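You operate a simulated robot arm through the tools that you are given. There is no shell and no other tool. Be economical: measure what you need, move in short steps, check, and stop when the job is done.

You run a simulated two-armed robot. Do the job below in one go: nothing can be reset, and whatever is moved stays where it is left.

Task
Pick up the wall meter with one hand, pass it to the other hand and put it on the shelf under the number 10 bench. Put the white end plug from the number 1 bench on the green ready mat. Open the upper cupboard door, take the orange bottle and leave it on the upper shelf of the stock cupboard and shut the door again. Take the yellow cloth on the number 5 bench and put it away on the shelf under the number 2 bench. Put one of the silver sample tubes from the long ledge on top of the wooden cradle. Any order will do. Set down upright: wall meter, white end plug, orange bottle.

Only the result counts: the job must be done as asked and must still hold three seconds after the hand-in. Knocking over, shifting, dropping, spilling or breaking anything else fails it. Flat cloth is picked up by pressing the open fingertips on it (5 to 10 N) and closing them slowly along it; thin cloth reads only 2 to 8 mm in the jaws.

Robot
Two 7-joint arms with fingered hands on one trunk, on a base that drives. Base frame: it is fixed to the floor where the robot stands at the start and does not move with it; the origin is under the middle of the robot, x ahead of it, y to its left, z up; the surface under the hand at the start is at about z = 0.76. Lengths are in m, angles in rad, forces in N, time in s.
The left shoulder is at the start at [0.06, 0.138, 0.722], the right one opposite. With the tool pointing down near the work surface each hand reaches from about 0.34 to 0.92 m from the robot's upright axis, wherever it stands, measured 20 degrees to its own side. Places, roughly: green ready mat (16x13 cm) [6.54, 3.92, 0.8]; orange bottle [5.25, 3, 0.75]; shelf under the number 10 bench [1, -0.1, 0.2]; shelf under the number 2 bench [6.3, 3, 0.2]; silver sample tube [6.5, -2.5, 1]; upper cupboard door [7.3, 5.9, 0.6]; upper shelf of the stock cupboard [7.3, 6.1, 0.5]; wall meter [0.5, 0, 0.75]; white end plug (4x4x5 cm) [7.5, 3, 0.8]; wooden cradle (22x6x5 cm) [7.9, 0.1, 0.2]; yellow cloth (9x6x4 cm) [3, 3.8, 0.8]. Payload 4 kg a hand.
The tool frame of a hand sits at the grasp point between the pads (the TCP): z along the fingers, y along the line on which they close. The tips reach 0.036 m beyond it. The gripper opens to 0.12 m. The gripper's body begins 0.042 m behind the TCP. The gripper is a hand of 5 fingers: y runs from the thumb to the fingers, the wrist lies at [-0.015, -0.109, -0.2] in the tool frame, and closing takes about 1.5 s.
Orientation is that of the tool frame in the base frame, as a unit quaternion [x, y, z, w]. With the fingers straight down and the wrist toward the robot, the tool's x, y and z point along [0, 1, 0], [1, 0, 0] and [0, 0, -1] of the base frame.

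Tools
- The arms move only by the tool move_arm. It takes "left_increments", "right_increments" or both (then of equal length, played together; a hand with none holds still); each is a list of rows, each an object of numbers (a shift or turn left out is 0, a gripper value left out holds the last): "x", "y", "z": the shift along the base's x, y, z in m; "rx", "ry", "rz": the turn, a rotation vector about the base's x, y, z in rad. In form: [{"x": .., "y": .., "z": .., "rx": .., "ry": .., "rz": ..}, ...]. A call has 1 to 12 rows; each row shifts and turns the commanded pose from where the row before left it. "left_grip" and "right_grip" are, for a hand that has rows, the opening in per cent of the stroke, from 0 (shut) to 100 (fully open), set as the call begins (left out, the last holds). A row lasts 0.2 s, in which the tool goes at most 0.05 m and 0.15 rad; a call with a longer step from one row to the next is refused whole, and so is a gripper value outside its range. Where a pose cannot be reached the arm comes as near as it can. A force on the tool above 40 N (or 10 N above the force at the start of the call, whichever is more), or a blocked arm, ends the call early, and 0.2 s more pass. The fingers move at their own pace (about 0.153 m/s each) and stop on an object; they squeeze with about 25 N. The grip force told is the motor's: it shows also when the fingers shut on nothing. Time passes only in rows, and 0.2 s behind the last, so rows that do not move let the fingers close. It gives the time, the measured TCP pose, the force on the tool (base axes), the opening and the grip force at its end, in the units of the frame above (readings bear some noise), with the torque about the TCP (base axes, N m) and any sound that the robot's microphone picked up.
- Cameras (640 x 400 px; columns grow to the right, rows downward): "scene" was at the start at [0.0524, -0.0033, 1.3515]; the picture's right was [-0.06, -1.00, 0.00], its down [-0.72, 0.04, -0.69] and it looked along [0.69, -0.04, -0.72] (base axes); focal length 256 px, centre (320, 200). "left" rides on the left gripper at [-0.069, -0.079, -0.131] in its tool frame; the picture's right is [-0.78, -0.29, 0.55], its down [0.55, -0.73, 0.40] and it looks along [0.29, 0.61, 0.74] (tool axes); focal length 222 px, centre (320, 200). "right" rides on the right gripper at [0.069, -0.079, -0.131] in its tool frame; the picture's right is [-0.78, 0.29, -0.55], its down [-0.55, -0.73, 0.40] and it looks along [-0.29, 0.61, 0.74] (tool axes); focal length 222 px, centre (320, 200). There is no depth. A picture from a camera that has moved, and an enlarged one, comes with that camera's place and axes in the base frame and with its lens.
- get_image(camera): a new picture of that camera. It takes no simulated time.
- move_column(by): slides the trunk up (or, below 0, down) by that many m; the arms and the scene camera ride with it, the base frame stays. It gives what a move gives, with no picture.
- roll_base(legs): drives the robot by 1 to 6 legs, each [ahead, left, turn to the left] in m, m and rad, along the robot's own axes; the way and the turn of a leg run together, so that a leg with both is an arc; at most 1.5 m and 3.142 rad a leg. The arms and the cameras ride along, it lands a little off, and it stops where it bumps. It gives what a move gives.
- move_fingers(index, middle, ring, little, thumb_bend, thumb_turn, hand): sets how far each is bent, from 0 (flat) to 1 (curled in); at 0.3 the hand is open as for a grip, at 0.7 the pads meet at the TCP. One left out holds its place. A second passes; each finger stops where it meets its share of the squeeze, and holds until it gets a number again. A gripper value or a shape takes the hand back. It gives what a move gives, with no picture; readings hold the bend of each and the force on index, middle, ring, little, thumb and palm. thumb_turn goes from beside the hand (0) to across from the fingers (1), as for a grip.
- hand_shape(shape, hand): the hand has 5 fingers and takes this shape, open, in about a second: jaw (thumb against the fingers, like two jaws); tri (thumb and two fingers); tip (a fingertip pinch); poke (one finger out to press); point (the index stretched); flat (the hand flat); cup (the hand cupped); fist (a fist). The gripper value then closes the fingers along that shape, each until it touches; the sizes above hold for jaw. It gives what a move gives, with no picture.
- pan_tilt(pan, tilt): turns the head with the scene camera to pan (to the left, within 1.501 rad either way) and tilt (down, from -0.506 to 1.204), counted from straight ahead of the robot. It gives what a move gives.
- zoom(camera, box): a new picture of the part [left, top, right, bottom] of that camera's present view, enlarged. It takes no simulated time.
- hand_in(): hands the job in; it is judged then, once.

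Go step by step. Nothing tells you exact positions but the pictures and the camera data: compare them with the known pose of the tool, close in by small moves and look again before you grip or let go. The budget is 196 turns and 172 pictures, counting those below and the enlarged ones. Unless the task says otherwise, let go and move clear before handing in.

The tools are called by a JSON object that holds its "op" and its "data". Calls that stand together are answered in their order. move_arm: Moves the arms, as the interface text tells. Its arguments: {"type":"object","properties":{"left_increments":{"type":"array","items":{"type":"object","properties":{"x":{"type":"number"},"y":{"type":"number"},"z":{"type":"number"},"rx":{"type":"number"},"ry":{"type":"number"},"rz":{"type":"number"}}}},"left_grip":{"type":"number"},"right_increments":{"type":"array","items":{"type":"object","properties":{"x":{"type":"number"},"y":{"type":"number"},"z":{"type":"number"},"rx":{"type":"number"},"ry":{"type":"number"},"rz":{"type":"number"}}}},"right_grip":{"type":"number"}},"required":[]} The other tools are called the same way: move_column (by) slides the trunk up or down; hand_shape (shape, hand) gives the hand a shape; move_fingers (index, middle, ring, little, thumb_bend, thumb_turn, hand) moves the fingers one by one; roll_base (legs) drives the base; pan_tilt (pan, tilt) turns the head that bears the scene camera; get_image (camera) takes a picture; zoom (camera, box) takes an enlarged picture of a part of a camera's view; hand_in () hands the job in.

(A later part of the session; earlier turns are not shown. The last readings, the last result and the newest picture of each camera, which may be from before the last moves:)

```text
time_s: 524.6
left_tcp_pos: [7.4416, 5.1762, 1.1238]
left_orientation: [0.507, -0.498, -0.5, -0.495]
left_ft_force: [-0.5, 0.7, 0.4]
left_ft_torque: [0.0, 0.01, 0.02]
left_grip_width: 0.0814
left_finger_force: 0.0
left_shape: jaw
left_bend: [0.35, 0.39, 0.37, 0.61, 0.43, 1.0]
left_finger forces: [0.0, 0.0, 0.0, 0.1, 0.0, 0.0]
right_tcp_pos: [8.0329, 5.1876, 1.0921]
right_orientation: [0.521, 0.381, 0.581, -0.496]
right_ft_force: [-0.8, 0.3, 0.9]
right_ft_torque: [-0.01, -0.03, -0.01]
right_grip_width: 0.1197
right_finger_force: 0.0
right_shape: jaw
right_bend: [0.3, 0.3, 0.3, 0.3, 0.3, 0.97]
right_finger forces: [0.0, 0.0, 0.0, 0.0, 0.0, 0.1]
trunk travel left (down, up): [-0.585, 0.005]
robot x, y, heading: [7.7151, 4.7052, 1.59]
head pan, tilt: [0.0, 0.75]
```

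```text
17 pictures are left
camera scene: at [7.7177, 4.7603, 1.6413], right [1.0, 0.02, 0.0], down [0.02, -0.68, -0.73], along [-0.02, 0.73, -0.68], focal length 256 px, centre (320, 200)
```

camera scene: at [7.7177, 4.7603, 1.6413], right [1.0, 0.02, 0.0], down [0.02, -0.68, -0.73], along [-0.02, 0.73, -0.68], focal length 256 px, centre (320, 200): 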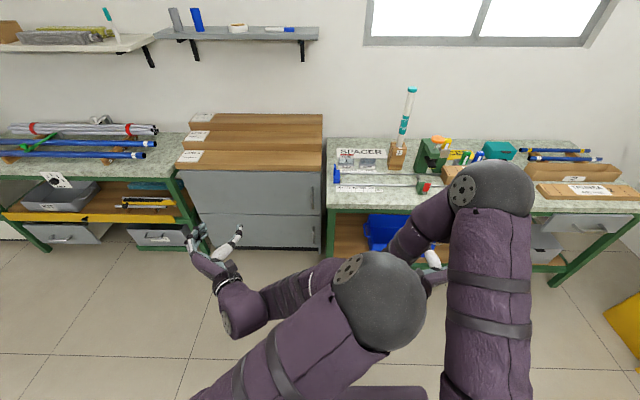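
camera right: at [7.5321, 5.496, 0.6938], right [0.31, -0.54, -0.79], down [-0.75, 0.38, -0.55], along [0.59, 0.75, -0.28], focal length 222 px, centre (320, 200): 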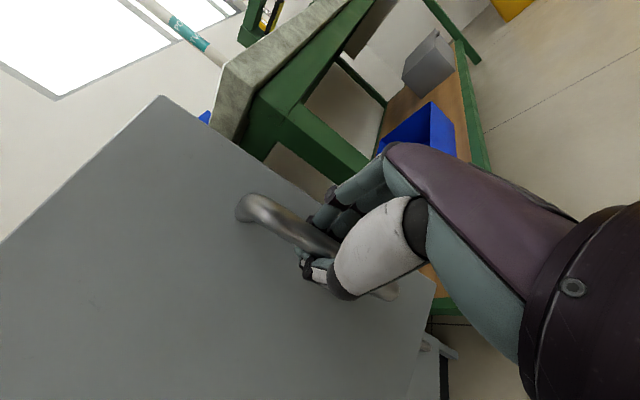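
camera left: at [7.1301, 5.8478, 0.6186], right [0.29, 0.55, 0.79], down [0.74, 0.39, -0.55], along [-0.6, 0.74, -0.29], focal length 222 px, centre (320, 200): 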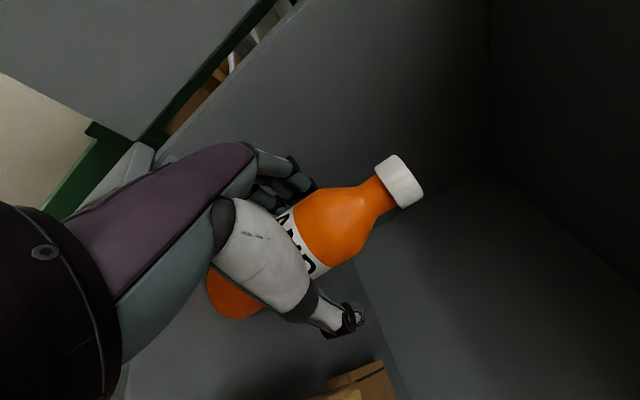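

The cupboard door is shut flush. I'll turn round and drive down past the bench end to look towards the cradle bench and the ledge.

{"op": "roll_base", "data": {"legs": [[0, 0, -1.58], [0, 0, -1.58], [0, 0.82, 0], [1.4, 0, 0], [1.3, 0, 0]]}}

{"op": "pan_tilt", "data": {"pan": -0.3, "tilt": 0.35}}

{"op": "get_image", "data": {"camera": "scene"}}

```text
time_s: 549.3
left_tcp_pos: [8.8146, 1.557, 1.1225]
left_orientation: [0.506, 0.498, -0.503, 0.493]
left_ft_force: [0.3, -0.2, 0.0]
left_ft_torque: [0.04, -0.01, 0.0]
left_grip_width: 0.0815
left_finger_force: 0.1
left_shape: jaw
left_bend: [0.35, 0.39, 0.37, 0.61, 0.43, 1.0]
left_finger forces: [0.0, 0.0, 0.0, 0.1, 0.0, 0.0]
right_tcp_pos: [8.2228, 1.5639, 1.0906]
right_orientation: [0.372, -0.527, 0.485, 0.591]
right_ft_force: [-0.2, 0.1, 0.1]
right_ft_torque: [-0.02, -0.01, -0.05]
right_grip_width: 0.1197
right_finger_force: 0.1
right_shape: jaw
right_bend: [0.3, 0.3, 0.3, 0.3, 0.3, 0.97]
right_finger forces: [0.1, 0.0, 0.1, 0.0, 0.1, 0.1]
trunk travel left (down, up): [-0.585, 0.005]
robot x, y, heading: [8.5552, 2.0397, -1.586]
head pan, tilt: [0.0, 0.75]
```

```text
time_s: 550.1
left_tcp_pos: [8.8118, 1.5572, 1.1236]
left_orientation: [0.506, 0.499, -0.503, 0.492]
left_ft_force: [0.3, -0.3, 0.5]
left_ft_torque: [0.02, 0.01, -0.01]
left_grip_width: 0.0813
left_finger_force: 0.1
left_shape: jaw
left_bend: [0.35, 0.39, 0.37, 0.61, 0.43, 1.0]
left_finger forces: [0.0, 0.0, 0.1, 0.1, 0.1, 0.1]
right_tcp_pos: [8.2216, 1.5662, 1.091]
right_orientation: [0.371, -0.528, 0.485, 0.59]
right_ft_force: [-0.4, -0.2, 0.2]
right_ft_torque: [-0.02, 0.0, 0.03]
right_grip_width: 0.1199
right_finger_force: 0.1
right_shape: jaw
right_bend: [0.3, 0.3, 0.3, 0.3, 0.3, 0.97]
right_finger forces: [0.0, 0.0, 0.1, 0.0, 0.1, 0.1]
trunk travel left (down, up): [-0.585, 0.005]
robot x, y, heading: [8.5553, 2.0358, -1.584]
head pan, tilt: [-0.3, 0.351]
```

```text
16 pictures are left
camera scene: at [8.5289, 1.9786, 1.6769], right [-0.95, 0.31, 0.0], down [0.11, 0.33, -0.94], along [-0.29, -0.89, -0.34], focal length 256 px, centre (320, 200)
```

scene: 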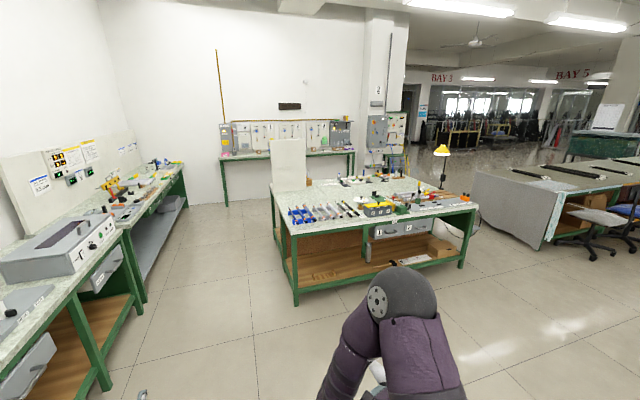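

I see the cradle on the shelf of the middle bench and the ledge bench at the back wall. I'll zoom in on the ledge to find the silver tubes.

{"op": "zoom", "data": {"camera": "scene", "box": [210, 95, 420, 226]}}

{"op": "zoom", "data": {"camera": "scene", "box": [260, 180, 500, 320]}}

```text
3.05 times, centred on (315, 160) of scene
camera zoom: at [8.5289, 1.9786, 1.6769], right [-0.95, 0.31, 0.0], down [0.11, 0.33, -0.94], along [-0.29, -0.89, -0.34], focal length 779 px, centre (335, 320)
```

zoom: 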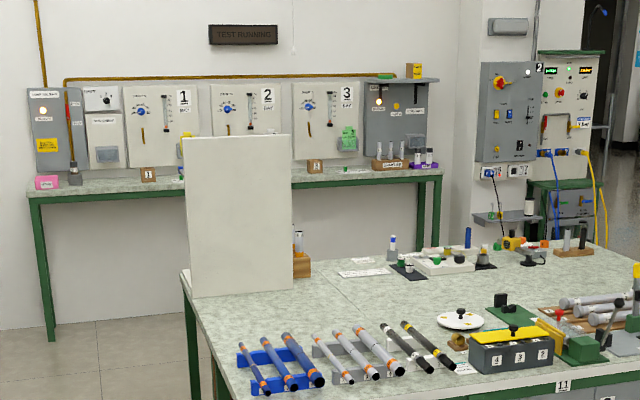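

```text
2.67 times, centred on (380, 250) of scene
camera zoom: at [8.5289, 1.9786, 1.6769], right [-0.95, 0.31, 0.0], down [0.11, 0.33, -0.94], along [-0.29, -0.89, -0.34], focal length 682 px, centre (160, 67)
```

zoom: 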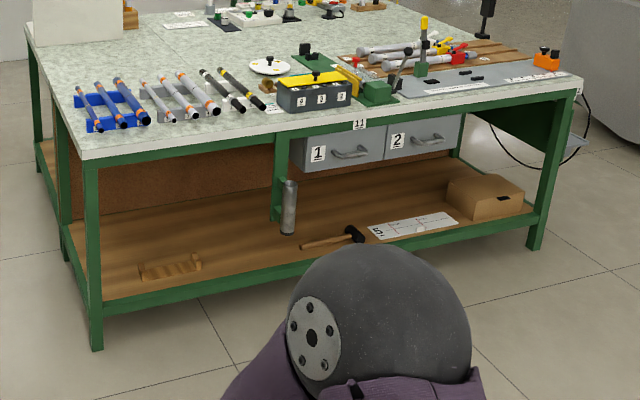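

The ledge holds small silver vials in blocks near x≈6.5–6.7, and the cradle lies at the near end of bench 11's shelf. I'll turn the right hand fingers-down and drive round to face the ledge.

{"op": "move_arm", "data": {"right_increments": [{"rx": 0.0889, "ry": 0.0731, "rz": 0.0796}, {"rx": 0.0889, "ry": 0.0731, "rz": 0.0796}, {"rx": 0.0889, "ry": 0.0731, "rz": 0.0796}, {"rx": 0.0889, "ry": 0.0731, "rz": 0.0796}, {"rx": 0.0889, "ry": 0.0731, "rz": 0.0796}, {"rx": 0.0889, "ry": 0.0731, "rz": 0.0796}, {"rx": 0.0889, "ry": 0.0731, "rz": 0.0796}, {"rx": 0.0889, "ry": 0.0731, "rz": 0.0796}, {"rx": 0.0889, "ry": 0.0731, "rz": 0.0796}, {"rx": 0.0889, "ry": 0.0731, "rz": 0.0796}, {"rx": 0.0889, "ry": 0.0731, "rz": 0.0796}, {"rx": 0.0889, "ry": 0.0731, "rz": 0.0796}]}}

{"op": "move_arm", "data": {"right_increments": [{"rx": 0.0889, "ry": 0.0731, "rz": 0.0796, "z": 0.02}, {"rx": 0.0889, "ry": 0.0731, "rz": 0.0796, "z": 0.02}, {"rx": 0.0889, "ry": 0.0731, "rz": 0.0796, "z": 0.02}, {"rx": 0.0889, "ry": 0.0731, "rz": 0.0796, "z": 0.02}, {"rx": 0.0889, "ry": 0.0731, "rz": 0.0796, "z": 0.02}, {"z": 0.02}, {}]}}

{"op": "roll_base", "data": {"legs": [[0, 0.25, 0.014], [1.25, 0, 0], [1.25, 0, 0], [1.2, 0, 0], [0, -1.1, 0], [0, -1.1, 0]]}}

{"op": "pan_tilt", "data": {"pan": 0, "tilt": 0.6}}

{"op": "get_image", "data": {"camera": "scene"}}

```text
time_s: 551.3
left_tcp_pos: [8.8302, 1.5673, 1.1212]
left_orientation: [0.503, 0.51, -0.487, 0.5]
left_ft_force: [0.3, 0.3, 0.0]
left_ft_torque: [-0.01, 0.0, -0.02]
left_grip_width: 0.0816
left_finger_force: 0.1
left_shape: jaw
left_bend: [0.35, 0.39, 0.37, 0.61, 0.42, 0.99]
left_finger forces: [0.1, 0.0, 0.0, 0.0, 0.0, 0.1]
right_tcp_pos: [8.1144, 1.626, 1.0363]
right_orientation: [-0.539, 0.566, -0.337, -0.525]
right_ft_force: [0.6, 0.2, 1.0]
right_ft_torque: [-0.02, -0.01, -0.01]
right_grip_width: 0.1198
right_finger_force: 0.0
right_shape: jaw
right_bend: [0.3, 0.3, 0.3, 0.3, 0.3, 0.97]
right_finger forces: [0.0, 0.0, 0.1, 0.0, 0.1, 0.0]
right hand out of reach, approached as far as the arm can: row 3, 4, 5
trunk travel left (down, up): [-0.585, 0.005]
robot x, y, heading: [8.556, 2.0367, -1.584]
head pan, tilt: [-0.3, 0.351]
stopped in row 5 (right hand): the arm was blocked; the commanded pose is now the measured one
```

```text
time_s: 552.9
left_tcp_pos: [8.8302, 1.5666, 1.1203]
left_orientation: [0.503, 0.511, -0.485, 0.501]
left_ft_force: [-0.5, -0.1, -0.1]
left_ft_torque: [0.02, -0.03, -0.01]
left_grip_width: 0.0817
left_finger_force: 0.1
left_shape: jaw
left_bend: [0.35, 0.39, 0.37, 0.61, 0.43, 1.0]
left_finger forces: [0.0, 0.0, 0.0, 0.0, 0.0, 0.0]
right_tcp_pos: [8.1221, 1.5567, 1.1365]
right_orientation: [0.693, -0.48, 0.259, 0.472]
right_ft_force: [0.5, -0.3, 0.2]
right_ft_torque: [0.03, -0.02, -0.01]
right_grip_width: 0.12
right_finger_force: 0.0
right_shape: jaw
right_bend: [0.3, 0.3, 0.3, 0.3, 0.3, 0.97]
right_finger forces: [0.0, 0.0, 0.0, 0.1, 0.0, 0.1]
right hand out of reach, approached as far as the arm can: row 1, 2, 3, 4, 5
trunk travel left (down, up): [-0.585, 0.005]
robot x, y, heading: [8.5607, 2.0355, -1.582]
head pan, tilt: [-0.3, 0.351]
```

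```text
time_s: 582.7
left_tcp_pos: [6.8086, -2.0846, 1.1222]
left_orientation: [0.509, 0.504, -0.492, 0.495]
left_ft_force: [0.6, 0.0, -0.4]
left_ft_torque: [0.02, 0.0, 0.01]
left_grip_width: 0.0817
left_finger_force: 0.0
left_shape: jaw
left_bend: [0.35, 0.39, 0.37, 0.61, 0.43, 1.0]
left_finger forces: [0.0, 0.1, 0.0, 0.0, 0.1, 0.1]
right_tcp_pos: [6.0981, -2.077, 1.137]
right_orientation: [0.687, -0.489, 0.254, 0.474]
right_ft_force: [0.1, 0.7, 0.0]
right_ft_torque: [0.02, 0.02, 0.0]
right_grip_width: 0.1199
right_finger_force: 0.1
right_shape: jaw
right_bend: [0.3, 0.3, 0.3, 0.3, 0.3, 0.97]
right_finger forces: [0.0, 0.1, 0.1, 0.0, 0.0, 0.0]
trunk travel left (down, up): [-0.585, 0.005]
robot x, y, heading: [6.5447, -1.608, -1.608]
head pan, tilt: [-0.3, 0.351]
```

```text
time_s: 583.5
left_tcp_pos: [6.8086, -2.0845, 1.1216]
left_orientation: [0.509, 0.503, -0.492, 0.495]
left_ft_force: [-0.2, -0.2, -0.1]
left_ft_torque: [0.01, -0.03, 0.03]
left_grip_width: 0.0818
left_finger_force: 0.0
left_shape: jaw
left_bend: [0.35, 0.39, 0.37, 0.61, 0.43, 1.0]
left_finger forces: [0.0, 0.1, 0.0, 0.0, 0.1, 0.1]
right_tcp_pos: [6.0986, -2.078, 1.1365]
right_orientation: [0.686, -0.489, 0.254, 0.474]
right_ft_force: [0.1, -0.8, 1.4]
right_ft_torque: [-0.01, -0.02, -0.02]
right_grip_width: 0.12
right_finger_force: 0.1
right_shape: jaw
right_bend: [0.3, 0.3, 0.3, 0.3, 0.3, 0.97]
right_finger forces: [0.0, 0.0, 0.1, 0.0, 0.1, 0.1]
trunk travel left (down, up): [-0.585, 0.005]
robot x, y, heading: [6.5465, -1.6123, -1.603]
head pan, tilt: [0.0, 0.6]
```

```text
13 pictures are left
camera scene: at [6.5438, -1.6669, 1.6543], right [-1.0, 0.04, 0.0], down [0.02, 0.56, -0.83], along [-0.03, -0.82, -0.56], focal length 256 px, centre (320, 200)
```

scene: 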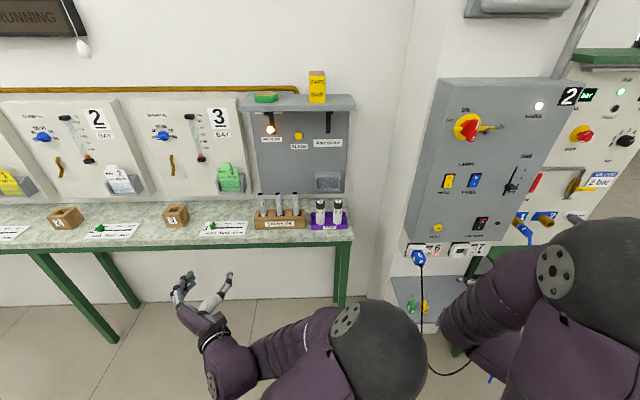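

I see a wooden block with three silver tubes on the ledge. I'll zoom in to measure them.

{"op": "zoom", "data": {"camera": "scene", "box": [230, 170, 370, 258]}}

```text
4.55 times, centred on (300, 214) of scene
camera zoom: at [6.5438, -1.6669, 1.6543], right [-1.0, 0.04, 0.0], down [0.02, 0.56, -0.83], along [-0.03, -0.82, -0.56], focal length 1162 px, centre (411, 136)
```

zoom: 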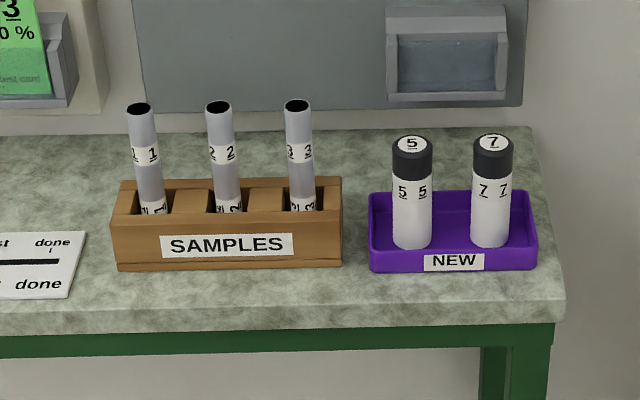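

The SAMPLES block holds three silver tubes; tube 1 is at about [6.765, -2.575], top at z≈1.07. I'll retract the right arm, straighten, and extend the left hand towards tube 1.

{"op": "move_arm", "data": {"right_increments": [{"y": 0.03}, {"y": 0.03}, {"y": 0.03}, {"y": 0.03}, {"y": 0.03}, {"y": 0.03}, {}]}}

{"op": "roll_base", "data": {"legs": [[0, 0, 0.032]]}}

{"op": "move_arm", "data": {"left_grip": 55, "left_increments": [{"y": -0.03, "z": -0.015}, {"y": -0.03, "z": -0.015}, {"y": -0.03, "z": -0.015}, {"y": -0.03, "z": -0.015}, {"y": -0.03, "z": -0.015}, {"y": -0.03, "z": -0.015}, {}]}}

```text
time_s: 585.1
left_tcp_pos: [6.8095, -2.0846, 1.122]
left_orientation: [0.509, 0.504, -0.491, 0.495]
left_ft_force: [0.2, 0.0, -1.1]
left_ft_torque: [-0.03, 0.0, 0.01]
left_grip_width: 0.0818
left_finger_force: 0.1
left_shape: jaw
left_bend: [0.35, 0.39, 0.37, 0.61, 0.43, 1.0]
left_finger forces: [0.0, 0.0, 0.0, 0.0, 0.0, 0.0]
right_tcp_pos: [6.0996, -2.0778, 1.1372]
right_orientation: [0.687, -0.489, 0.253, 0.474]
right_ft_force: [0.0, -0.3, -0.4]
right_ft_torque: [-0.01, 0.01, 0.01]
right_grip_width: 0.1197
right_finger_force: 0.1
right_shape: jaw
right_bend: [0.3, 0.3, 0.3, 0.3, 0.3, 0.97]
right_finger forces: [0.2, 0.0, 0.0, 0.0, 0.0, 0.1]
right hand out of reach, approached as far as the arm can: row 1, 2, 3, 4, 5, 6
trunk travel left (down, up): [-0.585, 0.005]
robot x, y, heading: [6.5425, -1.6106, -1.6]
head pan, tilt: [0.0, 0.6]
```

```text
time_s: 585.9
left_tcp_pos: [6.8245, -2.0759, 1.1217]
left_orientation: [0.5, 0.512, -0.484, 0.504]
left_ft_force: [0.1, 0.2, 0.7]
left_ft_torque: [0.02, 0.01, -0.04]
left_grip_width: 0.0817
left_finger_force: 0.0
left_shape: jaw
left_bend: [0.35, 0.39, 0.37, 0.61, 0.43, 1.0]
left_finger forces: [0.0, 0.0, 0.0, 0.0, 0.0, 0.0]
right_tcp_pos: [6.1148, -2.0914, 1.1363]
right_orientation: [0.694, -0.477, 0.261, 0.471]
right_ft_force: [0.1, 0.6, -1.2]
right_ft_torque: [0.01, 0.02, -0.02]
right_grip_width: 0.1199
right_finger_force: 0.1
right_shape: jaw
right_bend: [0.3, 0.3, 0.3, 0.3, 0.3, 0.97]
right_finger forces: [0.1, 0.0, 0.0, 0.0, 0.0, 0.1]
trunk travel left (down, up): [-0.585, 0.005]
robot x, y, heading: [6.5416, -1.6066, -1.574]
head pan, tilt: [0.0, 0.6]
```

```text
time_s: 587.5
left_tcp_pos: [6.8228, -2.2566, 1.033]
left_orientation: [0.501, 0.512, -0.483, 0.503]
left_ft_force: [0.3, -0.2, -0.4]
left_ft_torque: [-0.01, 0.01, -0.01]
left_grip_width: 0.0663
left_finger_force: 0.1
left_shape: jaw
left_bend: [0.4, 0.44, 0.42, 0.67, 0.51, 1.0]
left_finger forces: [0.0, 0.1, 0.0, 0.0, 0.1, 0.1]
right_tcp_pos: [6.1139, -2.0915, 1.1388]
right_orientation: [0.694, -0.478, 0.261, 0.47]
right_ft_force: [0.4, -0.6, 0.4]
right_ft_torque: [-0.01, -0.02, 0.04]
right_grip_width: 0.1199
right_finger_force: 0.1
right_shape: jaw
right_bend: [0.3, 0.3, 0.3, 0.3, 0.3, 0.97]
right_finger forces: [0.0, 0.0, 0.1, 0.0, 0.0, 0.0]
trunk travel left (down, up): [-0.585, 0.005]
robot x, y, heading: [6.5449, -1.6105, -1.57]
head pan, tilt: [0.0, 0.6]
```

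The left hand is lined up. The right arm is stuck at an awkward pose, so I'll try to finish turning it fingers-down now that the left elbow has moved on.

{"op": "move_arm", "data": {"right_increments": [{"rx": 0.0877, "ry": 0.0487, "rz": 0.089, "y": 0.01}, {"rx": 0.0877, "ry": 0.0487, "rz": 0.089, "y": 0.01}, {"rx": 0.0877, "ry": 0.0487, "rz": 0.089, "y": 0.01}, {"rx": 0.0877, "ry": 0.0487, "rz": 0.089, "y": 0.01}, {"rx": 0.0877, "ry": 0.0487, "rz": 0.089}, {"rx": 0.0877, "ry": 0.0487, "rz": 0.089}, {"rx": 0.0877, "ry": 0.0487, "rz": 0.089}, {"rx": 0.0877, "ry": 0.0487, "rz": 0.089}, {"rx": 0.0877, "ry": 0.0487, "rz": 0.089}, {"rx": 0.0877, "ry": 0.0487, "rz": 0.089}, {"rx": 0.0877, "ry": 0.0487, "rz": 0.089}, {"rx": 0.0877, "ry": 0.0487, "rz": 0.089}]}}

{"op": "move_arm", "data": {"right_increments": [{"y": 0.03, "x": 0.01}, {"y": 0.03, "x": 0.01}, {"y": 0.03, "x": 0.01}, {"y": 0.03}, {}]}}

{"op": "get_image", "data": {"camera": "scene"}}

```text
time_s: 590.1
left_tcp_pos: [6.824, -2.2565, 1.0331]
left_orientation: [0.501, 0.512, -0.484, 0.503]
left_ft_force: [-1.0, -0.6, -0.1]
left_ft_torque: [0.0, 0.0, 0.03]
left_grip_width: 0.0662
left_finger_force: 0.2
left_shape: jaw
left_bend: [0.4, 0.44, 0.42, 0.67, 0.51, 1.0]
left_finger forces: [0.0, 0.0, 0.0, 0.0, 0.0, 0.0]
right_tcp_pos: [6.1104, -2.0793, 1.1449]
right_orientation: [0.983, -0.124, 0.058, 0.121]
right_ft_force: [0.9, 0.2, 0.6]
right_ft_torque: [0.01, -0.01, -0.02]
right_grip_width: 0.1202
right_finger_force: 0.0
right_shape: jaw
right_bend: [0.3, 0.3, 0.3, 0.3, 0.3, 0.97]
right_finger forces: [0.2, 0.0, 0.0, 0.0, 0.0, 0.0]
right hand out of reach, approached as far as the arm can: row 1, 2, 3, 4
trunk travel left (down, up): [-0.585, 0.005]
robot x, y, heading: [6.5487, -1.6064, -1.574]
head pan, tilt: [0.0, 0.6]
```

```text
time_s: 591.3
left_tcp_pos: [6.8249, -2.257, 1.0324]
left_orientation: [0.501, 0.512, -0.483, 0.503]
left_ft_force: [0.2, -0.6, -0.9]
left_ft_torque: [0.0, 0.02, 0.04]
left_grip_width: 0.0667
left_finger_force: 0.0
left_shape: jaw
left_bend: [0.4, 0.44, 0.42, 0.67, 0.51, 1.0]
left_finger forces: [0.0, 0.1, 0.0, 0.1, 0.2, 0.0]
right_tcp_pos: [6.1393, -1.9574, 1.1452]
right_orientation: [0.983, -0.125, 0.058, 0.121]
right_ft_force: [0.8, -0.2, -0.4]
right_ft_torque: [-0.03, -0.01, 0.02]
right_grip_width: 0.1202
right_finger_force: 0.0
right_shape: jaw
right_bend: [0.3, 0.3, 0.3, 0.3, 0.3, 0.97]
right_finger forces: [0.0, 0.0, 0.1, 0.0, 0.0, 0.0]
trunk travel left (down, up): [-0.585, 0.005]
robot x, y, heading: [6.5414, -1.6095, -1.572]
head pan, tilt: [0.0, 0.6]
```

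```text
11 pictures are left
camera scene: at [6.5459, -1.6674, 1.6542], right [-1.0, 0.0, 0.0], down [0.0, 0.57, -0.82], along [0.0, -0.82, -0.57], focal length 256 px, centre (320, 200)
```

scene: 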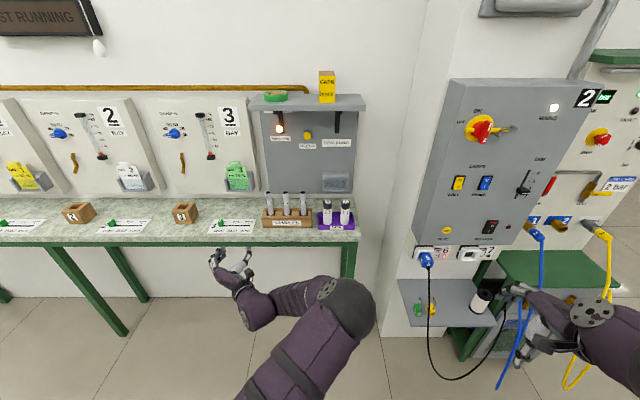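

Both arms are now well placed. I'll shift the left hand in line with tube 1 and advance to just in front of it.

{"op": "move_arm", "data": {"left_increments": [{"x": -0.03}, {"x": -0.033}, {"y": -0.03}, {"y": -0.03}, {"y": -0.03}, {"y": -0.03}, {}], "right_increments": [{"z": 0.02}, {"z": 0.02}, {"z": 0.02}, {}, {}, {}, {}]}}

{"op": "roll_base", "data": {"legs": [[0.08, 0, 0]]}}

{"op": "get_image", "data": {"camera": "left"}}

```text
time_s: 592.9
left_tcp_pos: [6.7541, -2.356, 1.0524]
left_orientation: [0.5, 0.512, -0.484, 0.503]
left_ft_force: [0.5, 0.1, 0.2]
left_ft_torque: [0.03, 0.03, -0.01]
left_grip_width: 0.0663
left_finger_force: 0.1
left_shape: jaw
left_bend: [0.4, 0.44, 0.42, 0.67, 0.51, 1.0]
left_finger forces: [0.0, 0.0, 0.1, 0.0, 0.0, 0.1]
left hand out of reach, approached as far as the arm can: row 5, 6
right_tcp_pos: [6.1393, -1.9585, 1.2053]
right_orientation: [0.983, -0.124, 0.058, 0.122]
right_ft_force: [1.6, -0.2, -0.6]
right_ft_torque: [0.0, -0.02, 0.0]
right_grip_width: 0.1198
right_finger_force: 0.1
right_shape: jaw
right_bend: [0.3, 0.3, 0.3, 0.3, 0.3, 0.97]
right_finger forces: [0.0, 0.0, 0.0, 0.1, 0.0, 0.0]
trunk travel left (down, up): [-0.585, 0.005]
robot x, y, heading: [6.5424, -1.6112, -1.575]
head pan, tilt: [0.0, 0.6]
```

```text
time_s: 593.9
left_tcp_pos: [6.7534, -2.4358, 1.0507]
left_orientation: [0.501, 0.513, -0.483, 0.503]
left_ft_force: [0.4, -0.2, 0.4]
left_ft_torque: [0.0, 0.0, 0.01]
left_grip_width: 0.0663
left_finger_force: 0.1
left_shape: jaw
left_bend: [0.4, 0.44, 0.42, 0.67, 0.51, 1.0]
left_finger forces: [0.1, 0.1, 0.0, 0.0, 0.0, 0.1]
right_tcp_pos: [6.1393, -2.0406, 1.204]
right_orientation: [0.983, -0.124, 0.058, 0.121]
right_ft_force: [-0.2, -0.1, -0.3]
right_ft_torque: [0.06, -0.02, -0.01]
right_grip_width: 0.12
right_finger_force: 0.1
right_shape: jaw
right_bend: [0.3, 0.3, 0.3, 0.3, 0.3, 0.97]
right_finger forces: [0.1, 0.1, 0.0, 0.0, 0.1, 0.0]
trunk travel left (down, up): [-0.585, 0.005]
robot x, y, heading: [6.5419, -1.6941, -1.574]
head pan, tilt: [0.0, 0.6]
```

```text
10 pictures are left
camera left: at [6.6709, -2.3093, 1.1237], right [-0.28, -0.58, 0.77], down [-0.72, -0.41, -0.57], along [0.64, -0.71, -0.3], focal length 222 px, centre (320, 200)
```

left: 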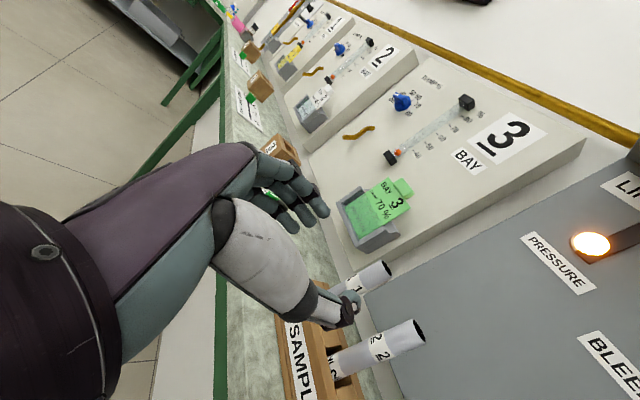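

Tube 1 is just ahead of the thumb, at [6.762, -2.577]. I'll narrow the grip, nudge sideways, lower 3 cm, and advance with the base.

{"op": "move_arm", "data": {"left_grip": 45, "left_increments": [{"x": 0.012}, {}, {}, {}], "right_increments": [{"x": 0.025}, {"x": 0.025}, {"x": 0.025}, {}]}}

{"op": "move_column", "data": {"by": -0.03}}

{"op": "roll_base", "data": {"legs": [[0.08, 0, 0]]}}

{"op": "get_image", "data": {"camera": "left"}}

```text
time_s: 594.9
left_tcp_pos: [6.7644, -2.4318, 1.0555]
left_orientation: [0.5, 0.513, -0.485, 0.503]
left_ft_force: [0.7, 0.5, -0.6]
left_ft_torque: [-0.03, -0.02, 0.02]
left_grip_width: 0.0539
left_finger_force: 0.1
left_shape: jaw
left_bend: [0.44, 0.48, 0.46, 0.7, 0.61, 1.0]
left_finger forces: [0.1, 0.0, 0.0, 0.1, 0.0, 0.0]
left hand out of reach, approached as far as the arm can: row 1
right_tcp_pos: [6.211, -2.0393, 1.2046]
right_orientation: [0.983, -0.124, 0.058, 0.121]
right_ft_force: [-0.8, -1.3, -0.9]
right_ft_torque: [0.0, -0.03, -0.01]
right_grip_width: 0.12
right_finger_force: 0.0
right_shape: jaw
right_bend: [0.3, 0.3, 0.3, 0.3, 0.3, 0.97]
right_finger forces: [0.0, 0.1, 0.0, 0.1, 0.1, 0.0]
trunk travel left (down, up): [-0.585, 0.005]
robot x, y, heading: [6.5457, -1.6902, -1.574]
head pan, tilt: [0.0, 0.6]
```

```text
time_s: 595.7
left_tcp_pos: [6.7643, -2.4317, 1.0238]
left_orientation: [0.501, 0.513, -0.483, 0.502]
left_ft_force: [0.7, -0.2, -1.1]
left_ft_torque: [0.02, -0.02, 0.0]
left_grip_width: 0.0541
left_finger_force: 0.0
left_shape: jaw
left_bend: [0.44, 0.48, 0.46, 0.7, 0.61, 1.0]
left_finger forces: [0.0, 0.0, 0.0, 0.0, 0.0, 0.0]
right_tcp_pos: [6.2128, -2.0385, 1.1752]
right_orientation: [0.983, -0.126, 0.058, 0.123]
right_ft_force: [-0.4, 0.6, -0.2]
right_ft_torque: [0.03, 0.02, 0.03]
right_grip_width: 0.1196
right_finger_force: 0.2
right_shape: jaw
right_bend: [0.3, 0.3, 0.3, 0.3, 0.3, 0.97]
right_finger forces: [0.1, 0.0, 0.0, 0.0, 0.0, 0.0]
trunk travel left (down, up): [-0.555, 0.035]
robot x, y, heading: [6.5436, -1.6895, -1.571]
head pan, tilt: [0.0, 0.6]
```

```text
time_s: 596.7
left_tcp_pos: [6.7665, -2.5131, 1.0237]
left_orientation: [0.501, 0.513, -0.483, 0.503]
left_ft_force: [-0.3, -0.7, -0.4]
left_ft_torque: [-0.02, -0.01, 0.01]
left_grip_width: 0.0542
left_finger_force: 0.0
left_shape: jaw
left_bend: [0.44, 0.48, 0.46, 0.7, 0.61, 1.0]
left_finger forces: [0.0, 0.0, 0.0, 0.1, 0.1, 0.0]
right_tcp_pos: [6.2136, -2.1195, 1.1746]
right_orientation: [0.983, -0.124, 0.059, 0.121]
right_ft_force: [0.1, 0.0, 0.2]
right_ft_torque: [0.02, 0.0, 0.0]
right_grip_width: 0.12
right_finger_force: 0.1
right_shape: jaw
right_bend: [0.3, 0.3, 0.3, 0.3, 0.3, 0.97]
right_finger forces: [0.0, 0.0, 0.1, 0.0, 0.0, 0.0]
trunk travel left (down, up): [-0.555, 0.035]
robot x, y, heading: [6.5405, -1.7701, -1.572]
head pan, tilt: [0.0, 0.6]
```

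```text
9 pictures are left
camera left: at [6.682, -2.387, 1.0971], right [-0.28, -0.58, 0.77], down [-0.72, -0.41, -0.57], along [0.64, -0.71, -0.3], focal length 222 px, centre (320, 200)
```

left: 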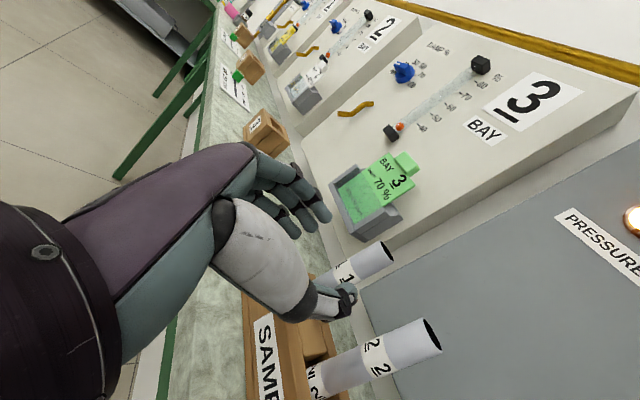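

Tube 1 is between thumb and fingers, tube 2 outside the thumb. I'll raise 1 cm, advance the last 5 cm and close.

{"op": "move_column", "data": {"by": 0.01}}

{"op": "roll_base", "data": {"legs": [[0.05, 0, 0]]}}

{"op": "move_arm", "data": {"left_grip": 0, "left_increments": [{}, {}, {}, {}, {}, {}, {}]}}

{"op": "get_image", "data": {"camera": "left"}}

```text
time_s: 597.3
left_tcp_pos: [6.7648, -2.5122, 1.0347]
left_orientation: [0.501, 0.513, -0.484, 0.503]
left_ft_force: [0.2, 0.3, 0.1]
left_ft_torque: [0.03, -0.01, 0.02]
left_grip_width: 0.0541
left_finger_force: 0.0
left_shape: jaw
left_bend: [0.44, 0.48, 0.46, 0.7, 0.61, 1.0]
left_finger forces: [0.0, 0.0, 0.0, 0.1, 0.1, 0.0]
right_tcp_pos: [6.2134, -2.1189, 1.1847]
right_orientation: [0.983, -0.123, 0.059, 0.122]
right_ft_force: [-0.2, 0.2, -0.1]
right_ft_torque: [-0.03, 0.03, -0.04]
right_grip_width: 0.1201
right_finger_force: 0.1
right_shape: jaw
right_bend: [0.3, 0.3, 0.3, 0.3, 0.3, 0.97]
right_finger forces: [0.1, 0.0, 0.0, 0.0, 0.1, 0.0]
trunk travel left (down, up): [-0.565, 0.025]
robot x, y, heading: [6.5418, -1.7729, -1.57]
head pan, tilt: [0.0, 0.6]
```

```text
time_s: 598.2
left_tcp_pos: [6.7638, -2.5648, 1.0342]
left_orientation: [0.501, 0.513, -0.483, 0.502]
left_ft_force: [1.1, 0.4, 0.0]
left_ft_torque: [-0.04, -0.01, 0.01]
left_grip_width: 0.0539
left_finger_force: 0.0
left_shape: jaw
left_bend: [0.44, 0.48, 0.46, 0.7, 0.61, 1.0]
left_finger forces: [0.1, 0.1, 0.0, 0.1, 0.1, 0.0]
right_tcp_pos: [6.2115, -2.1704, 1.1851]
right_orientation: [0.983, -0.124, 0.058, 0.121]
right_ft_force: [0.0, -0.6, -0.3]
right_ft_torque: [0.02, 0.01, -0.01]
right_grip_width: 0.1199
right_finger_force: 0.1
right_shape: jaw
right_bend: [0.3, 0.3, 0.3, 0.3, 0.3, 0.97]
right_finger forces: [0.1, 0.0, 0.0, 0.1, 0.1, 0.1]
trunk travel left (down, up): [-0.565, 0.025]
robot x, y, heading: [6.5412, -1.8183, -1.572]
head pan, tilt: [0.0, 0.6]
```

```text
time_s: 599.8
left_tcp_pos: [6.7641, -2.5629, 1.0336]
left_orientation: [0.5, 0.513, -0.483, 0.503]
left_ft_force: [0.3, 0.5, -0.5]
left_ft_torque: [-0.03, 0.0, -0.03]
left_grip_width: 0.0
left_finger_force: 25.1
left_shape: jaw
left_bend: [0.7, 0.7, 0.7, 0.66, 0.69, 1.0]
left_finger forces: [0.0, 0.0, 0.0, 0.1, 0.0, 0.0]
right_tcp_pos: [6.2128, -2.1698, 1.1852]
right_orientation: [0.983, -0.125, 0.058, 0.121]
right_ft_force: [0.4, -0.3, 0.1]
right_ft_torque: [-0.03, 0.02, -0.01]
right_grip_width: 0.1204
right_finger_force: 0.1
right_shape: jaw
right_bend: [0.3, 0.3, 0.3, 0.3, 0.3, 0.97]
right_finger forces: [0.0, 0.1, 0.0, 0.0, 0.1, 0.0]
trunk travel left (down, up): [-0.565, 0.025]
robot x, y, heading: [6.5455, -1.8216, -1.576]
head pan, tilt: [0.0, 0.6]
```

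```text
8 pictures are left
camera left: at [6.6813, -2.4358, 1.1079], right [-0.28, -0.58, 0.77], down [-0.72, -0.41, -0.57], along [0.64, -0.71, -0.3], focal length 222 px, centre (320, 200)
```

left: 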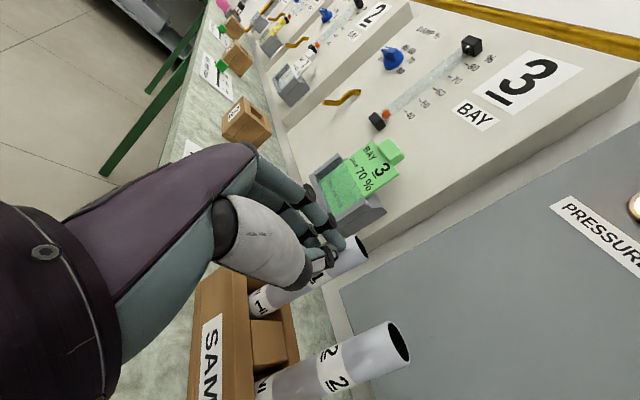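

The fingers closed just in front of the tube, which stands about 4–5 cm deeper. I'll reopen, advance 5 cm and close again.

{"op": "move_arm", "data": {"left_grip": 48, "left_increments": [{}, {}, {}, {"x": 0.006}, {}]}}

{"op": "roll_base", "data": {"legs": [[0.05, 0, 0.004]]}}

{"op": "move_arm", "data": {"left_grip": 0, "left_increments": [{}, {}, {}, {}, {}, {}, {}]}}

```text
time_s: 601.0
left_tcp_pos: [6.7692, -2.5603, 1.0367]
left_orientation: [0.5, 0.513, -0.484, 0.503]
left_ft_force: [1.3, 0.6, -0.7]
left_ft_torque: [0.0, 0.02, -0.02]
left_grip_width: 0.0573
left_finger_force: 0.0
left_shape: jaw
left_bend: [0.43, 0.47, 0.45, 0.69, 0.58, 1.0]
left_finger forces: [0.1, 0.0, 0.0, 0.0, 0.1, 0.0]
right_tcp_pos: [6.2123, -2.1693, 1.1852]
right_orientation: [0.983, -0.125, 0.058, 0.122]
right_ft_force: [-0.7, -0.1, -0.5]
right_ft_torque: [-0.02, 0.02, 0.02]
right_grip_width: 0.1199
right_finger_force: 0.0
right_shape: jaw
right_bend: [0.3, 0.3, 0.3, 0.3, 0.3, 0.97]
right_finger forces: [0.0, 0.0, 0.0, 0.0, 0.1, 0.0]
trunk travel left (down, up): [-0.565, 0.025]
robot x, y, heading: [6.5418, -1.8167, -1.575]
head pan, tilt: [0.0, 0.6]
```

```text
time_s: 601.9
left_tcp_pos: [6.7726, -2.6119, 1.0347]
left_orientation: [0.499, 0.515, -0.481, 0.503]
left_ft_force: [0.5, -0.9, -0.3]
left_ft_torque: [0.0, 0.0, -0.02]
left_grip_width: 0.0572
left_finger_force: 0.1
left_shape: jaw
left_bend: [0.43, 0.47, 0.45, 0.69, 0.58, 1.0]
left_finger forces: [0.1, 0.0, 0.0, 0.0, 0.0, 0.0]
right_tcp_pos: [6.2146, -2.2213, 1.1847]
right_orientation: [0.983, -0.122, 0.058, 0.12]
right_ft_force: [-0.3, -0.7, 0.7]
right_ft_torque: [0.04, -0.01, -0.03]
right_grip_width: 0.12
right_finger_force: 0.0
right_shape: jaw
right_bend: [0.3, 0.3, 0.3, 0.3, 0.3, 0.97]
right_finger forces: [0.0, 0.0, 0.1, 0.1, 0.0, 0.0]
trunk travel left (down, up): [-0.565, 0.025]
robot x, y, heading: [6.5445, -1.8689, -1.572]
head pan, tilt: [0.0, 0.6]
```

```text
time_s: 603.5
left_tcp_pos: [6.7721, -2.6101, 1.0367]
left_orientation: [0.499, 0.514, -0.482, 0.503]
left_ft_force: [0.0, -0.9, -0.8]
left_ft_torque: [0.01, -0.02, 0.01]
left_grip_width: 0.0003
left_finger_force: 24.9
left_shape: jaw
left_bend: [0.7, 0.7, 0.7, 0.66, 0.69, 1.0]
left_finger forces: [0.0, 0.0, 0.0, 0.1, 0.0, 0.1]
right_tcp_pos: [6.213, -2.2199, 1.1846]
right_orientation: [0.983, -0.122, 0.058, 0.122]
right_ft_force: [-1.1, -1.6, 0.4]
right_ft_torque: [-0.03, 0.0, -0.01]
right_grip_width: 0.1198
right_finger_force: 0.1
right_shape: jaw
right_bend: [0.3, 0.3, 0.3, 0.3, 0.3, 0.97]
right_finger forces: [0.1, 0.0, 0.1, 0.1, 0.1, 0.0]
trunk travel left (down, up): [-0.565, 0.025]
robot x, y, heading: [6.5452, -1.8687, -1.57]
head pan, tilt: [0.0, 0.6]
```

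Still nothing between the fingers. I'll look before moving again.

{"op": "get_image", "data": {"camera": "left"}}

```text
7 pictures are left
camera left: at [6.6891, -2.4836, 1.1093], right [-0.28, -0.58, 0.77], down [-0.72, -0.41, -0.57], along [0.64, -0.71, -0.3], focal length 222 px, centre (320, 200)
```

left: 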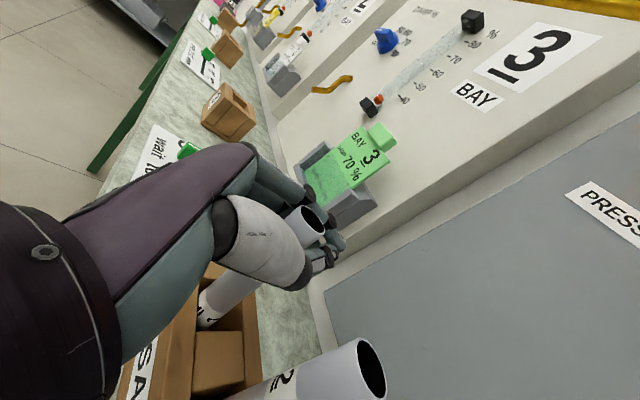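

The tube is now inside the closed ring, nearer the palm. I'll reopen, back off 2.2 cm, centre on it and close again.

{"op": "move_arm", "data": {"left_grip": 48, "left_increments": [{}, {}, {}, {}]}}

{"op": "roll_base", "data": {"legs": [[-0.022, -0.012, 0]]}}

{"op": "move_arm", "data": {"left_grip": 0, "left_increments": [{}, {}, {}, {}, {}, {}, {}]}}

```text
time_s: 604.5
left_tcp_pos: [6.772, -2.6092, 1.0361]
left_orientation: [0.5, 0.514, -0.482, 0.503]
left_ft_force: [0.2, -0.3, 0.1]
left_ft_torque: [0.0, -0.03, 0.02]
left_grip_width: 0.0572
left_finger_force: 0.1
left_shape: jaw
left_bend: [0.43, 0.47, 0.45, 0.69, 0.58, 1.0]
left_finger forces: [0.1, 0.0, 0.0, 0.1, 0.0, 0.1]
right_tcp_pos: [6.2146, -2.2207, 1.186]
right_orientation: [0.983, -0.122, 0.058, 0.121]
right_ft_force: [0.2, -0.3, -0.1]
right_ft_torque: [-0.01, 0.02, -0.01]
right_grip_width: 0.1201
right_finger_force: 0.0
right_shape: jaw
right_bend: [0.3, 0.3, 0.3, 0.3, 0.3, 0.97]
right_finger forces: [0.0, 0.1, 0.1, 0.0, 0.0, 0.1]
trunk travel left (down, up): [-0.565, 0.025]
robot x, y, heading: [6.5427, -1.8725, -1.567]
head pan, tilt: [0.0, 0.6]
```

```text
time_s: 605.4
left_tcp_pos: [6.7592, -2.5864, 1.0379]
left_orientation: [0.499, 0.514, -0.482, 0.505]
left_ft_force: [-0.4, 1.5, 0.8]
left_ft_torque: [0.05, 0.05, 0.03]
left_grip_width: 0.0573
left_finger_force: 0.1
left_shape: jaw
left_bend: [0.43, 0.47, 0.45, 0.69, 0.58, 1.0]
left_finger forces: [0.0, 0.0, 0.0, 0.1, 0.0, 0.1]
right_tcp_pos: [6.1996, -2.1979, 1.1856]
right_orientation: [0.983, -0.122, 0.059, 0.121]
right_ft_force: [-0.3, 0.6, 0.3]
right_ft_torque: [-0.03, -0.03, 0.01]
right_grip_width: 0.1201
right_finger_force: 0.1
right_shape: jaw
right_bend: [0.3, 0.3, 0.3, 0.3, 0.3, 0.97]
right_finger forces: [0.0, 0.0, 0.0, 0.0, 0.0, 0.0]
trunk travel left (down, up): [-0.565, 0.025]
robot x, y, heading: [6.5335, -1.8487, -1.566]
head pan, tilt: [0.0, 0.6]
```

```text
time_s: 607.0
left_tcp_pos: [6.7605, -2.5873, 1.0366]
left_orientation: [0.499, 0.515, -0.482, 0.503]
left_ft_force: [0.8, 0.0, 0.0]
left_ft_torque: [-0.05, -0.1, 0.04]
left_grip_width: 0.0
left_finger_force: 24.5
left_shape: jaw
left_bend: [0.7, 0.7, 0.7, 0.71, 0.73, 1.0]
left_finger forces: [3.1, 0.0, 2.3, 2.4, 18.8, 0.1]
right_tcp_pos: [6.2015, -2.1983, 1.1846]
right_orientation: [0.983, -0.122, 0.058, 0.122]
right_ft_force: [0.7, -0.5, 0.6]
right_ft_torque: [0.02, -0.01, 0.0]
right_grip_width: 0.1197
right_finger_force: 0.1
right_shape: jaw
right_bend: [0.3, 0.3, 0.3, 0.3, 0.3, 0.97]
right_finger forces: [0.1, 0.0, 0.1, 0.1, 0.0, 0.1]
trunk travel left (down, up): [-0.565, 0.025]
robot x, y, heading: [6.5315, -1.8477, -1.567]
head pan, tilt: [0.0, 0.6]
```

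The thumb and fingers now bear on the tube (19 N). I'll lift slowly with trunk and arm and check.

{"op": "move_column", "data": {"by": 0.023}}

{"op": "move_arm", "data": {"left_increments": [{"z": 0.015}, {"z": 0.015}, {"z": 0.015}, {"z": 0.015}, {"z": 0.015}, {"z": 0.015}, {}]}}

{"op": "get_image", "data": {"camera": "left"}}

```text
time_s: 607.6
left_tcp_pos: [6.7596, -2.5884, 1.0595]
left_orientation: [0.499, 0.515, -0.482, 0.503]
left_ft_force: [-0.4, -1.3, -0.5]
left_ft_torque: [0.0, -0.11, 0.0]
left_grip_width: 0.0
left_finger_force: 25.2
left_shape: jaw
left_bend: [0.7, 0.7, 0.7, 0.71, 0.73, 1.0]
left_finger forces: [3.3, 0.0, 2.2, 2.5, 18.9, 0.0]
right_tcp_pos: [6.2007, -2.199, 1.2077]
right_orientation: [0.983, -0.121, 0.059, 0.121]
right_ft_force: [-0.7, -0.5, 0.0]
right_ft_torque: [-0.02, 0.0, 0.03]
right_grip_width: 0.12
right_finger_force: 0.2
right_shape: jaw
right_bend: [0.3, 0.3, 0.3, 0.3, 0.3, 0.97]
right_finger forces: [0.0, 0.0, 0.0, 0.0, 0.0, 0.1]
trunk travel left (down, up): [-0.588, 0.002]
robot x, y, heading: [6.5305, -1.8501, -1.57]
head pan, tilt: [0.0, 0.6]
```

```text
time_s: 609.2
left_tcp_pos: [6.7615, -2.5877, 1.1491]
left_orientation: [0.499, 0.515, -0.481, 0.504]
left_ft_force: [0.5, -0.8, -0.8]
left_ft_torque: [0.04, -0.01, 0.0]
left_grip_width: 0.0
left_finger_force: 25.3
left_shape: jaw
left_bend: [0.7, 0.7, 0.7, 0.71, 0.73, 1.0]
left_finger forces: [4.7, 0.0, 1.8, 1.3, 19.7, 0.0]
right_tcp_pos: [6.2025, -2.1974, 1.2071]
right_orientation: [0.983, -0.121, 0.059, 0.121]
right_ft_force: [-0.6, -0.6, -0.1]
right_ft_torque: [0.02, 0.0, 0.04]
right_grip_width: 0.1202
right_finger_force: 0.0
right_shape: jaw
right_bend: [0.3, 0.3, 0.3, 0.3, 0.3, 0.97]
right_finger forces: [0.0, 0.0, 0.0, 0.1, 0.1, 0.0]
trunk travel left (down, up): [-0.588, 0.002]
robot x, y, heading: [6.5317, -1.849, -1.561]
head pan, tilt: [0.0, 0.6]
```

```text
6 pictures are left
camera left: at [6.6775, -2.4611, 1.222], right [-0.28, -0.58, 0.77], down [-0.72, -0.41, -0.57], along [0.64, -0.71, -0.3], focal length 222 px, centre (320, 200)
```

left: 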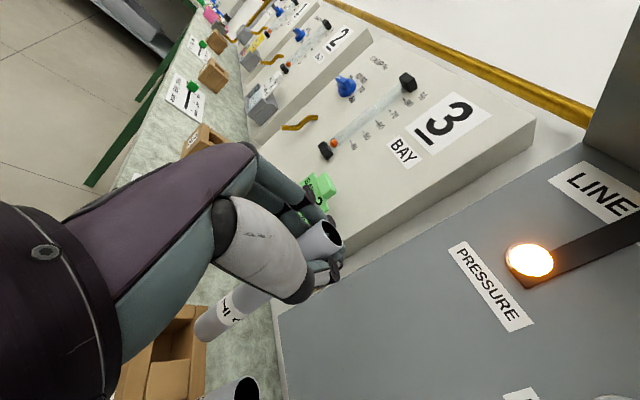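

The tube is out of the block and held. I'll lift a little more, back away, and drive round to the north side of bench 11 where the cradle is.

{"op": "move_arm", "data": {"left_increments": [{"z": 0.02}, {"z": 0.02}, {}]}}

{"op": "roll_base", "data": {"legs": [[-0.22, 0, 0], [0, 1.15, 0], [0, 1.1, 0], [-1.35, 0, 0], [-1.35, 0, 0]]}}

```text
time_s: 610.0
left_tcp_pos: [6.7606, -2.5883, 1.1895]
left_orientation: [0.5, 0.515, -0.481, 0.503]
left_ft_force: [0.2, 0.0, 0.2]
left_ft_torque: [-0.02, -0.02, 0.0]
left_grip_width: 0.0002
left_finger_force: 24.9
left_shape: jaw
left_bend: [0.7, 0.7, 0.7, 0.71, 0.73, 1.0]
left_finger forces: [4.6, 0.0, 2.0, 1.5, 19.7, 0.0]
right_tcp_pos: [6.2023, -2.1983, 1.2082]
right_orientation: [0.983, -0.121, 0.058, 0.122]
right_ft_force: [0.2, -0.3, -0.2]
right_ft_torque: [-0.01, 0.01, -0.02]
right_grip_width: 0.12
right_finger_force: 0.1
right_shape: jaw
right_bend: [0.3, 0.3, 0.3, 0.3, 0.3, 0.97]
right_finger forces: [0.0, 0.1, 0.1, 0.0, 0.1, 0.1]
trunk travel left (down, up): [-0.588, 0.002]
robot x, y, heading: [6.5337, -1.8463, -1.572]
head pan, tilt: [0.0, 0.6]
```

```text
time_s: 635.4
left_tcp_pos: [8.9048, 0.4383, 1.19]
left_orientation: [0.492, 0.521, -0.476, 0.51]
left_ft_force: [0.6, 1.0, -0.4]
left_ft_torque: [0.03, 0.03, 0.01]
left_grip_width: 0.0
left_finger_force: 24.9
left_shape: jaw
left_bend: [0.7, 0.7, 0.7, 0.71, 0.73, 1.0]
left_finger forces: [4.8, 0.1, 1.9, 1.5, 19.9, 0.1]
right_tcp_pos: [8.3368, 0.8129, 1.2079]
right_orientation: [0.985, -0.109, 0.06, 0.12]
right_ft_force: [-0.3, 0.1, 0.9]
right_ft_torque: [0.01, 0.01, 0.03]
right_grip_width: 0.1201
right_finger_force: 0.0
right_shape: jaw
right_bend: [0.3, 0.3, 0.3, 0.3, 0.3, 0.97]
right_finger forces: [0.0, 0.0, 0.0, 0.1, 0.1, 0.0]
trunk travel left (down, up): [-0.588, 0.002]
robot x, y, heading: [8.6609, 1.1722, -1.543]
head pan, tilt: [0.0, 0.6]
```

The tube is still held. I'll now turn the left hand fingers-down so the tube lies horizontal.

{"op": "move_arm", "data": {"left_increments": [{"rx": 0.0825, "ry": -0.077, "rz": -0.0843, "y": 0.01}, {"rx": 0.0825, "ry": -0.077, "rz": -0.0843, "y": 0.01}, {"rx": 0.0825, "ry": -0.077, "rz": -0.0843, "y": 0.01}, {"rx": 0.0825, "ry": -0.077, "rz": -0.0843, "y": 0.01}, {"rx": 0.0825, "ry": -0.077, "rz": -0.0843, "y": 0.01}, {"rx": 0.0825, "ry": -0.077, "rz": -0.0843, "y": 0.01}, {"rx": 0.0825, "ry": -0.077, "rz": -0.0843, "y": 0.01}, {"rx": 0.0825, "ry": -0.077, "rz": -0.0843, "y": 0.01}, {"rx": 0.0825, "ry": -0.077, "rz": -0.0843}, {"rx": 0.0825, "ry": -0.077, "rz": -0.0843}, {"rx": 0.0825, "ry": -0.077, "rz": -0.0843}, {"rx": 0.0825, "ry": -0.077, "rz": -0.0843}]}}

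{"op": "move_arm", "data": {"left_increments": [{"rx": 0.0825, "ry": -0.077, "rz": -0.0843}, {"rx": 0.0825, "ry": -0.077, "rz": -0.0843}, {"rx": 0.0825, "ry": -0.077, "rz": -0.0843}, {}]}}

```text
time_s: 638.0
left_tcp_pos: [8.9068, 0.5175, 1.1893]
left_orientation: [0.978, 0.125, -0.113, 0.122]
left_ft_force: [0.1, -1.2, -0.4]
left_ft_torque: [0.0, 0.01, 0.01]
left_grip_width: 0.0001
left_finger_force: 25.3
left_shape: jaw
left_bend: [0.7, 0.7, 0.7, 0.7, 0.73, 1.0]
left_finger forces: [4.5, 0.1, 1.6, 1.4, 0.0, 0.0]
right_tcp_pos: [8.3369, 0.8131, 1.2069]
right_orientation: [0.985, -0.109, 0.059, 0.121]
right_ft_force: [0.8, -0.1, 0.1]
right_ft_torque: [0.01, 0.0, 0.02]
right_grip_width: 0.12
right_finger_force: 0.1
right_shape: jaw
right_bend: [0.3, 0.3, 0.3, 0.3, 0.3, 0.97]
right_finger forces: [0.1, 0.1, 0.1, 0.0, 0.0, 0.0]
trunk travel left (down, up): [-0.588, 0.002]
robot x, y, heading: [8.6577, 1.1727, -1.538]
head pan, tilt: [0.0, 0.6]
```

```text
time_s: 639.0
left_tcp_pos: [8.9072, 0.5187, 1.1911]
left_orientation: [1.0, -0.001, 0.0, 0.001]
left_ft_force: [-0.1, -0.1, 0.0]
left_ft_torque: [-0.03, 0.0, 0.02]
left_grip_width: 0.0
left_finger_force: 25.0
left_shape: jaw
left_bend: [0.7, 0.7, 0.7, 0.7, 0.73, 1.0]
left_finger forces: [4.3, 0.1, 1.6, 1.4, 0.0, 0.1]
right_tcp_pos: [8.3363, 0.8122, 1.2081]
right_orientation: [0.985, -0.108, 0.059, 0.121]
right_ft_force: [1.1, -0.5, -0.1]
right_ft_torque: [0.01, -0.02, -0.02]
right_grip_width: 0.1197
right_finger_force: 0.0
right_shape: jaw
right_bend: [0.3, 0.3, 0.3, 0.3, 0.3, 0.97]
right_finger forces: [0.1, 0.1, 0.1, 0.1, 0.1, 0.1]
trunk travel left (down, up): [-0.588, 0.002]
robot x, y, heading: [8.6564, 1.1736, -1.538]
head pan, tilt: [0.0, 0.6]
```

The thumb force has dropped to zero; I'll check that the tube is still there.

{"op": "get_image", "data": {"camera": "left"}}

```text
5 pictures are left
camera left: at [8.8379, 0.5979, 1.3217], right [-0.78, 0.29, -0.55], down [0.55, 0.73, -0.4], along [0.29, -0.61, -0.74], focal length 222 px, centre (320, 200)
```

left: 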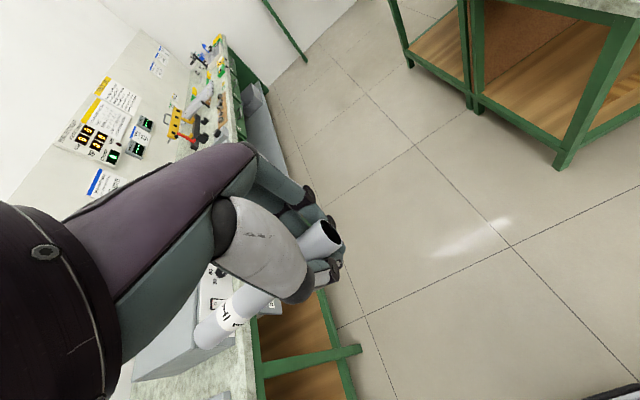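

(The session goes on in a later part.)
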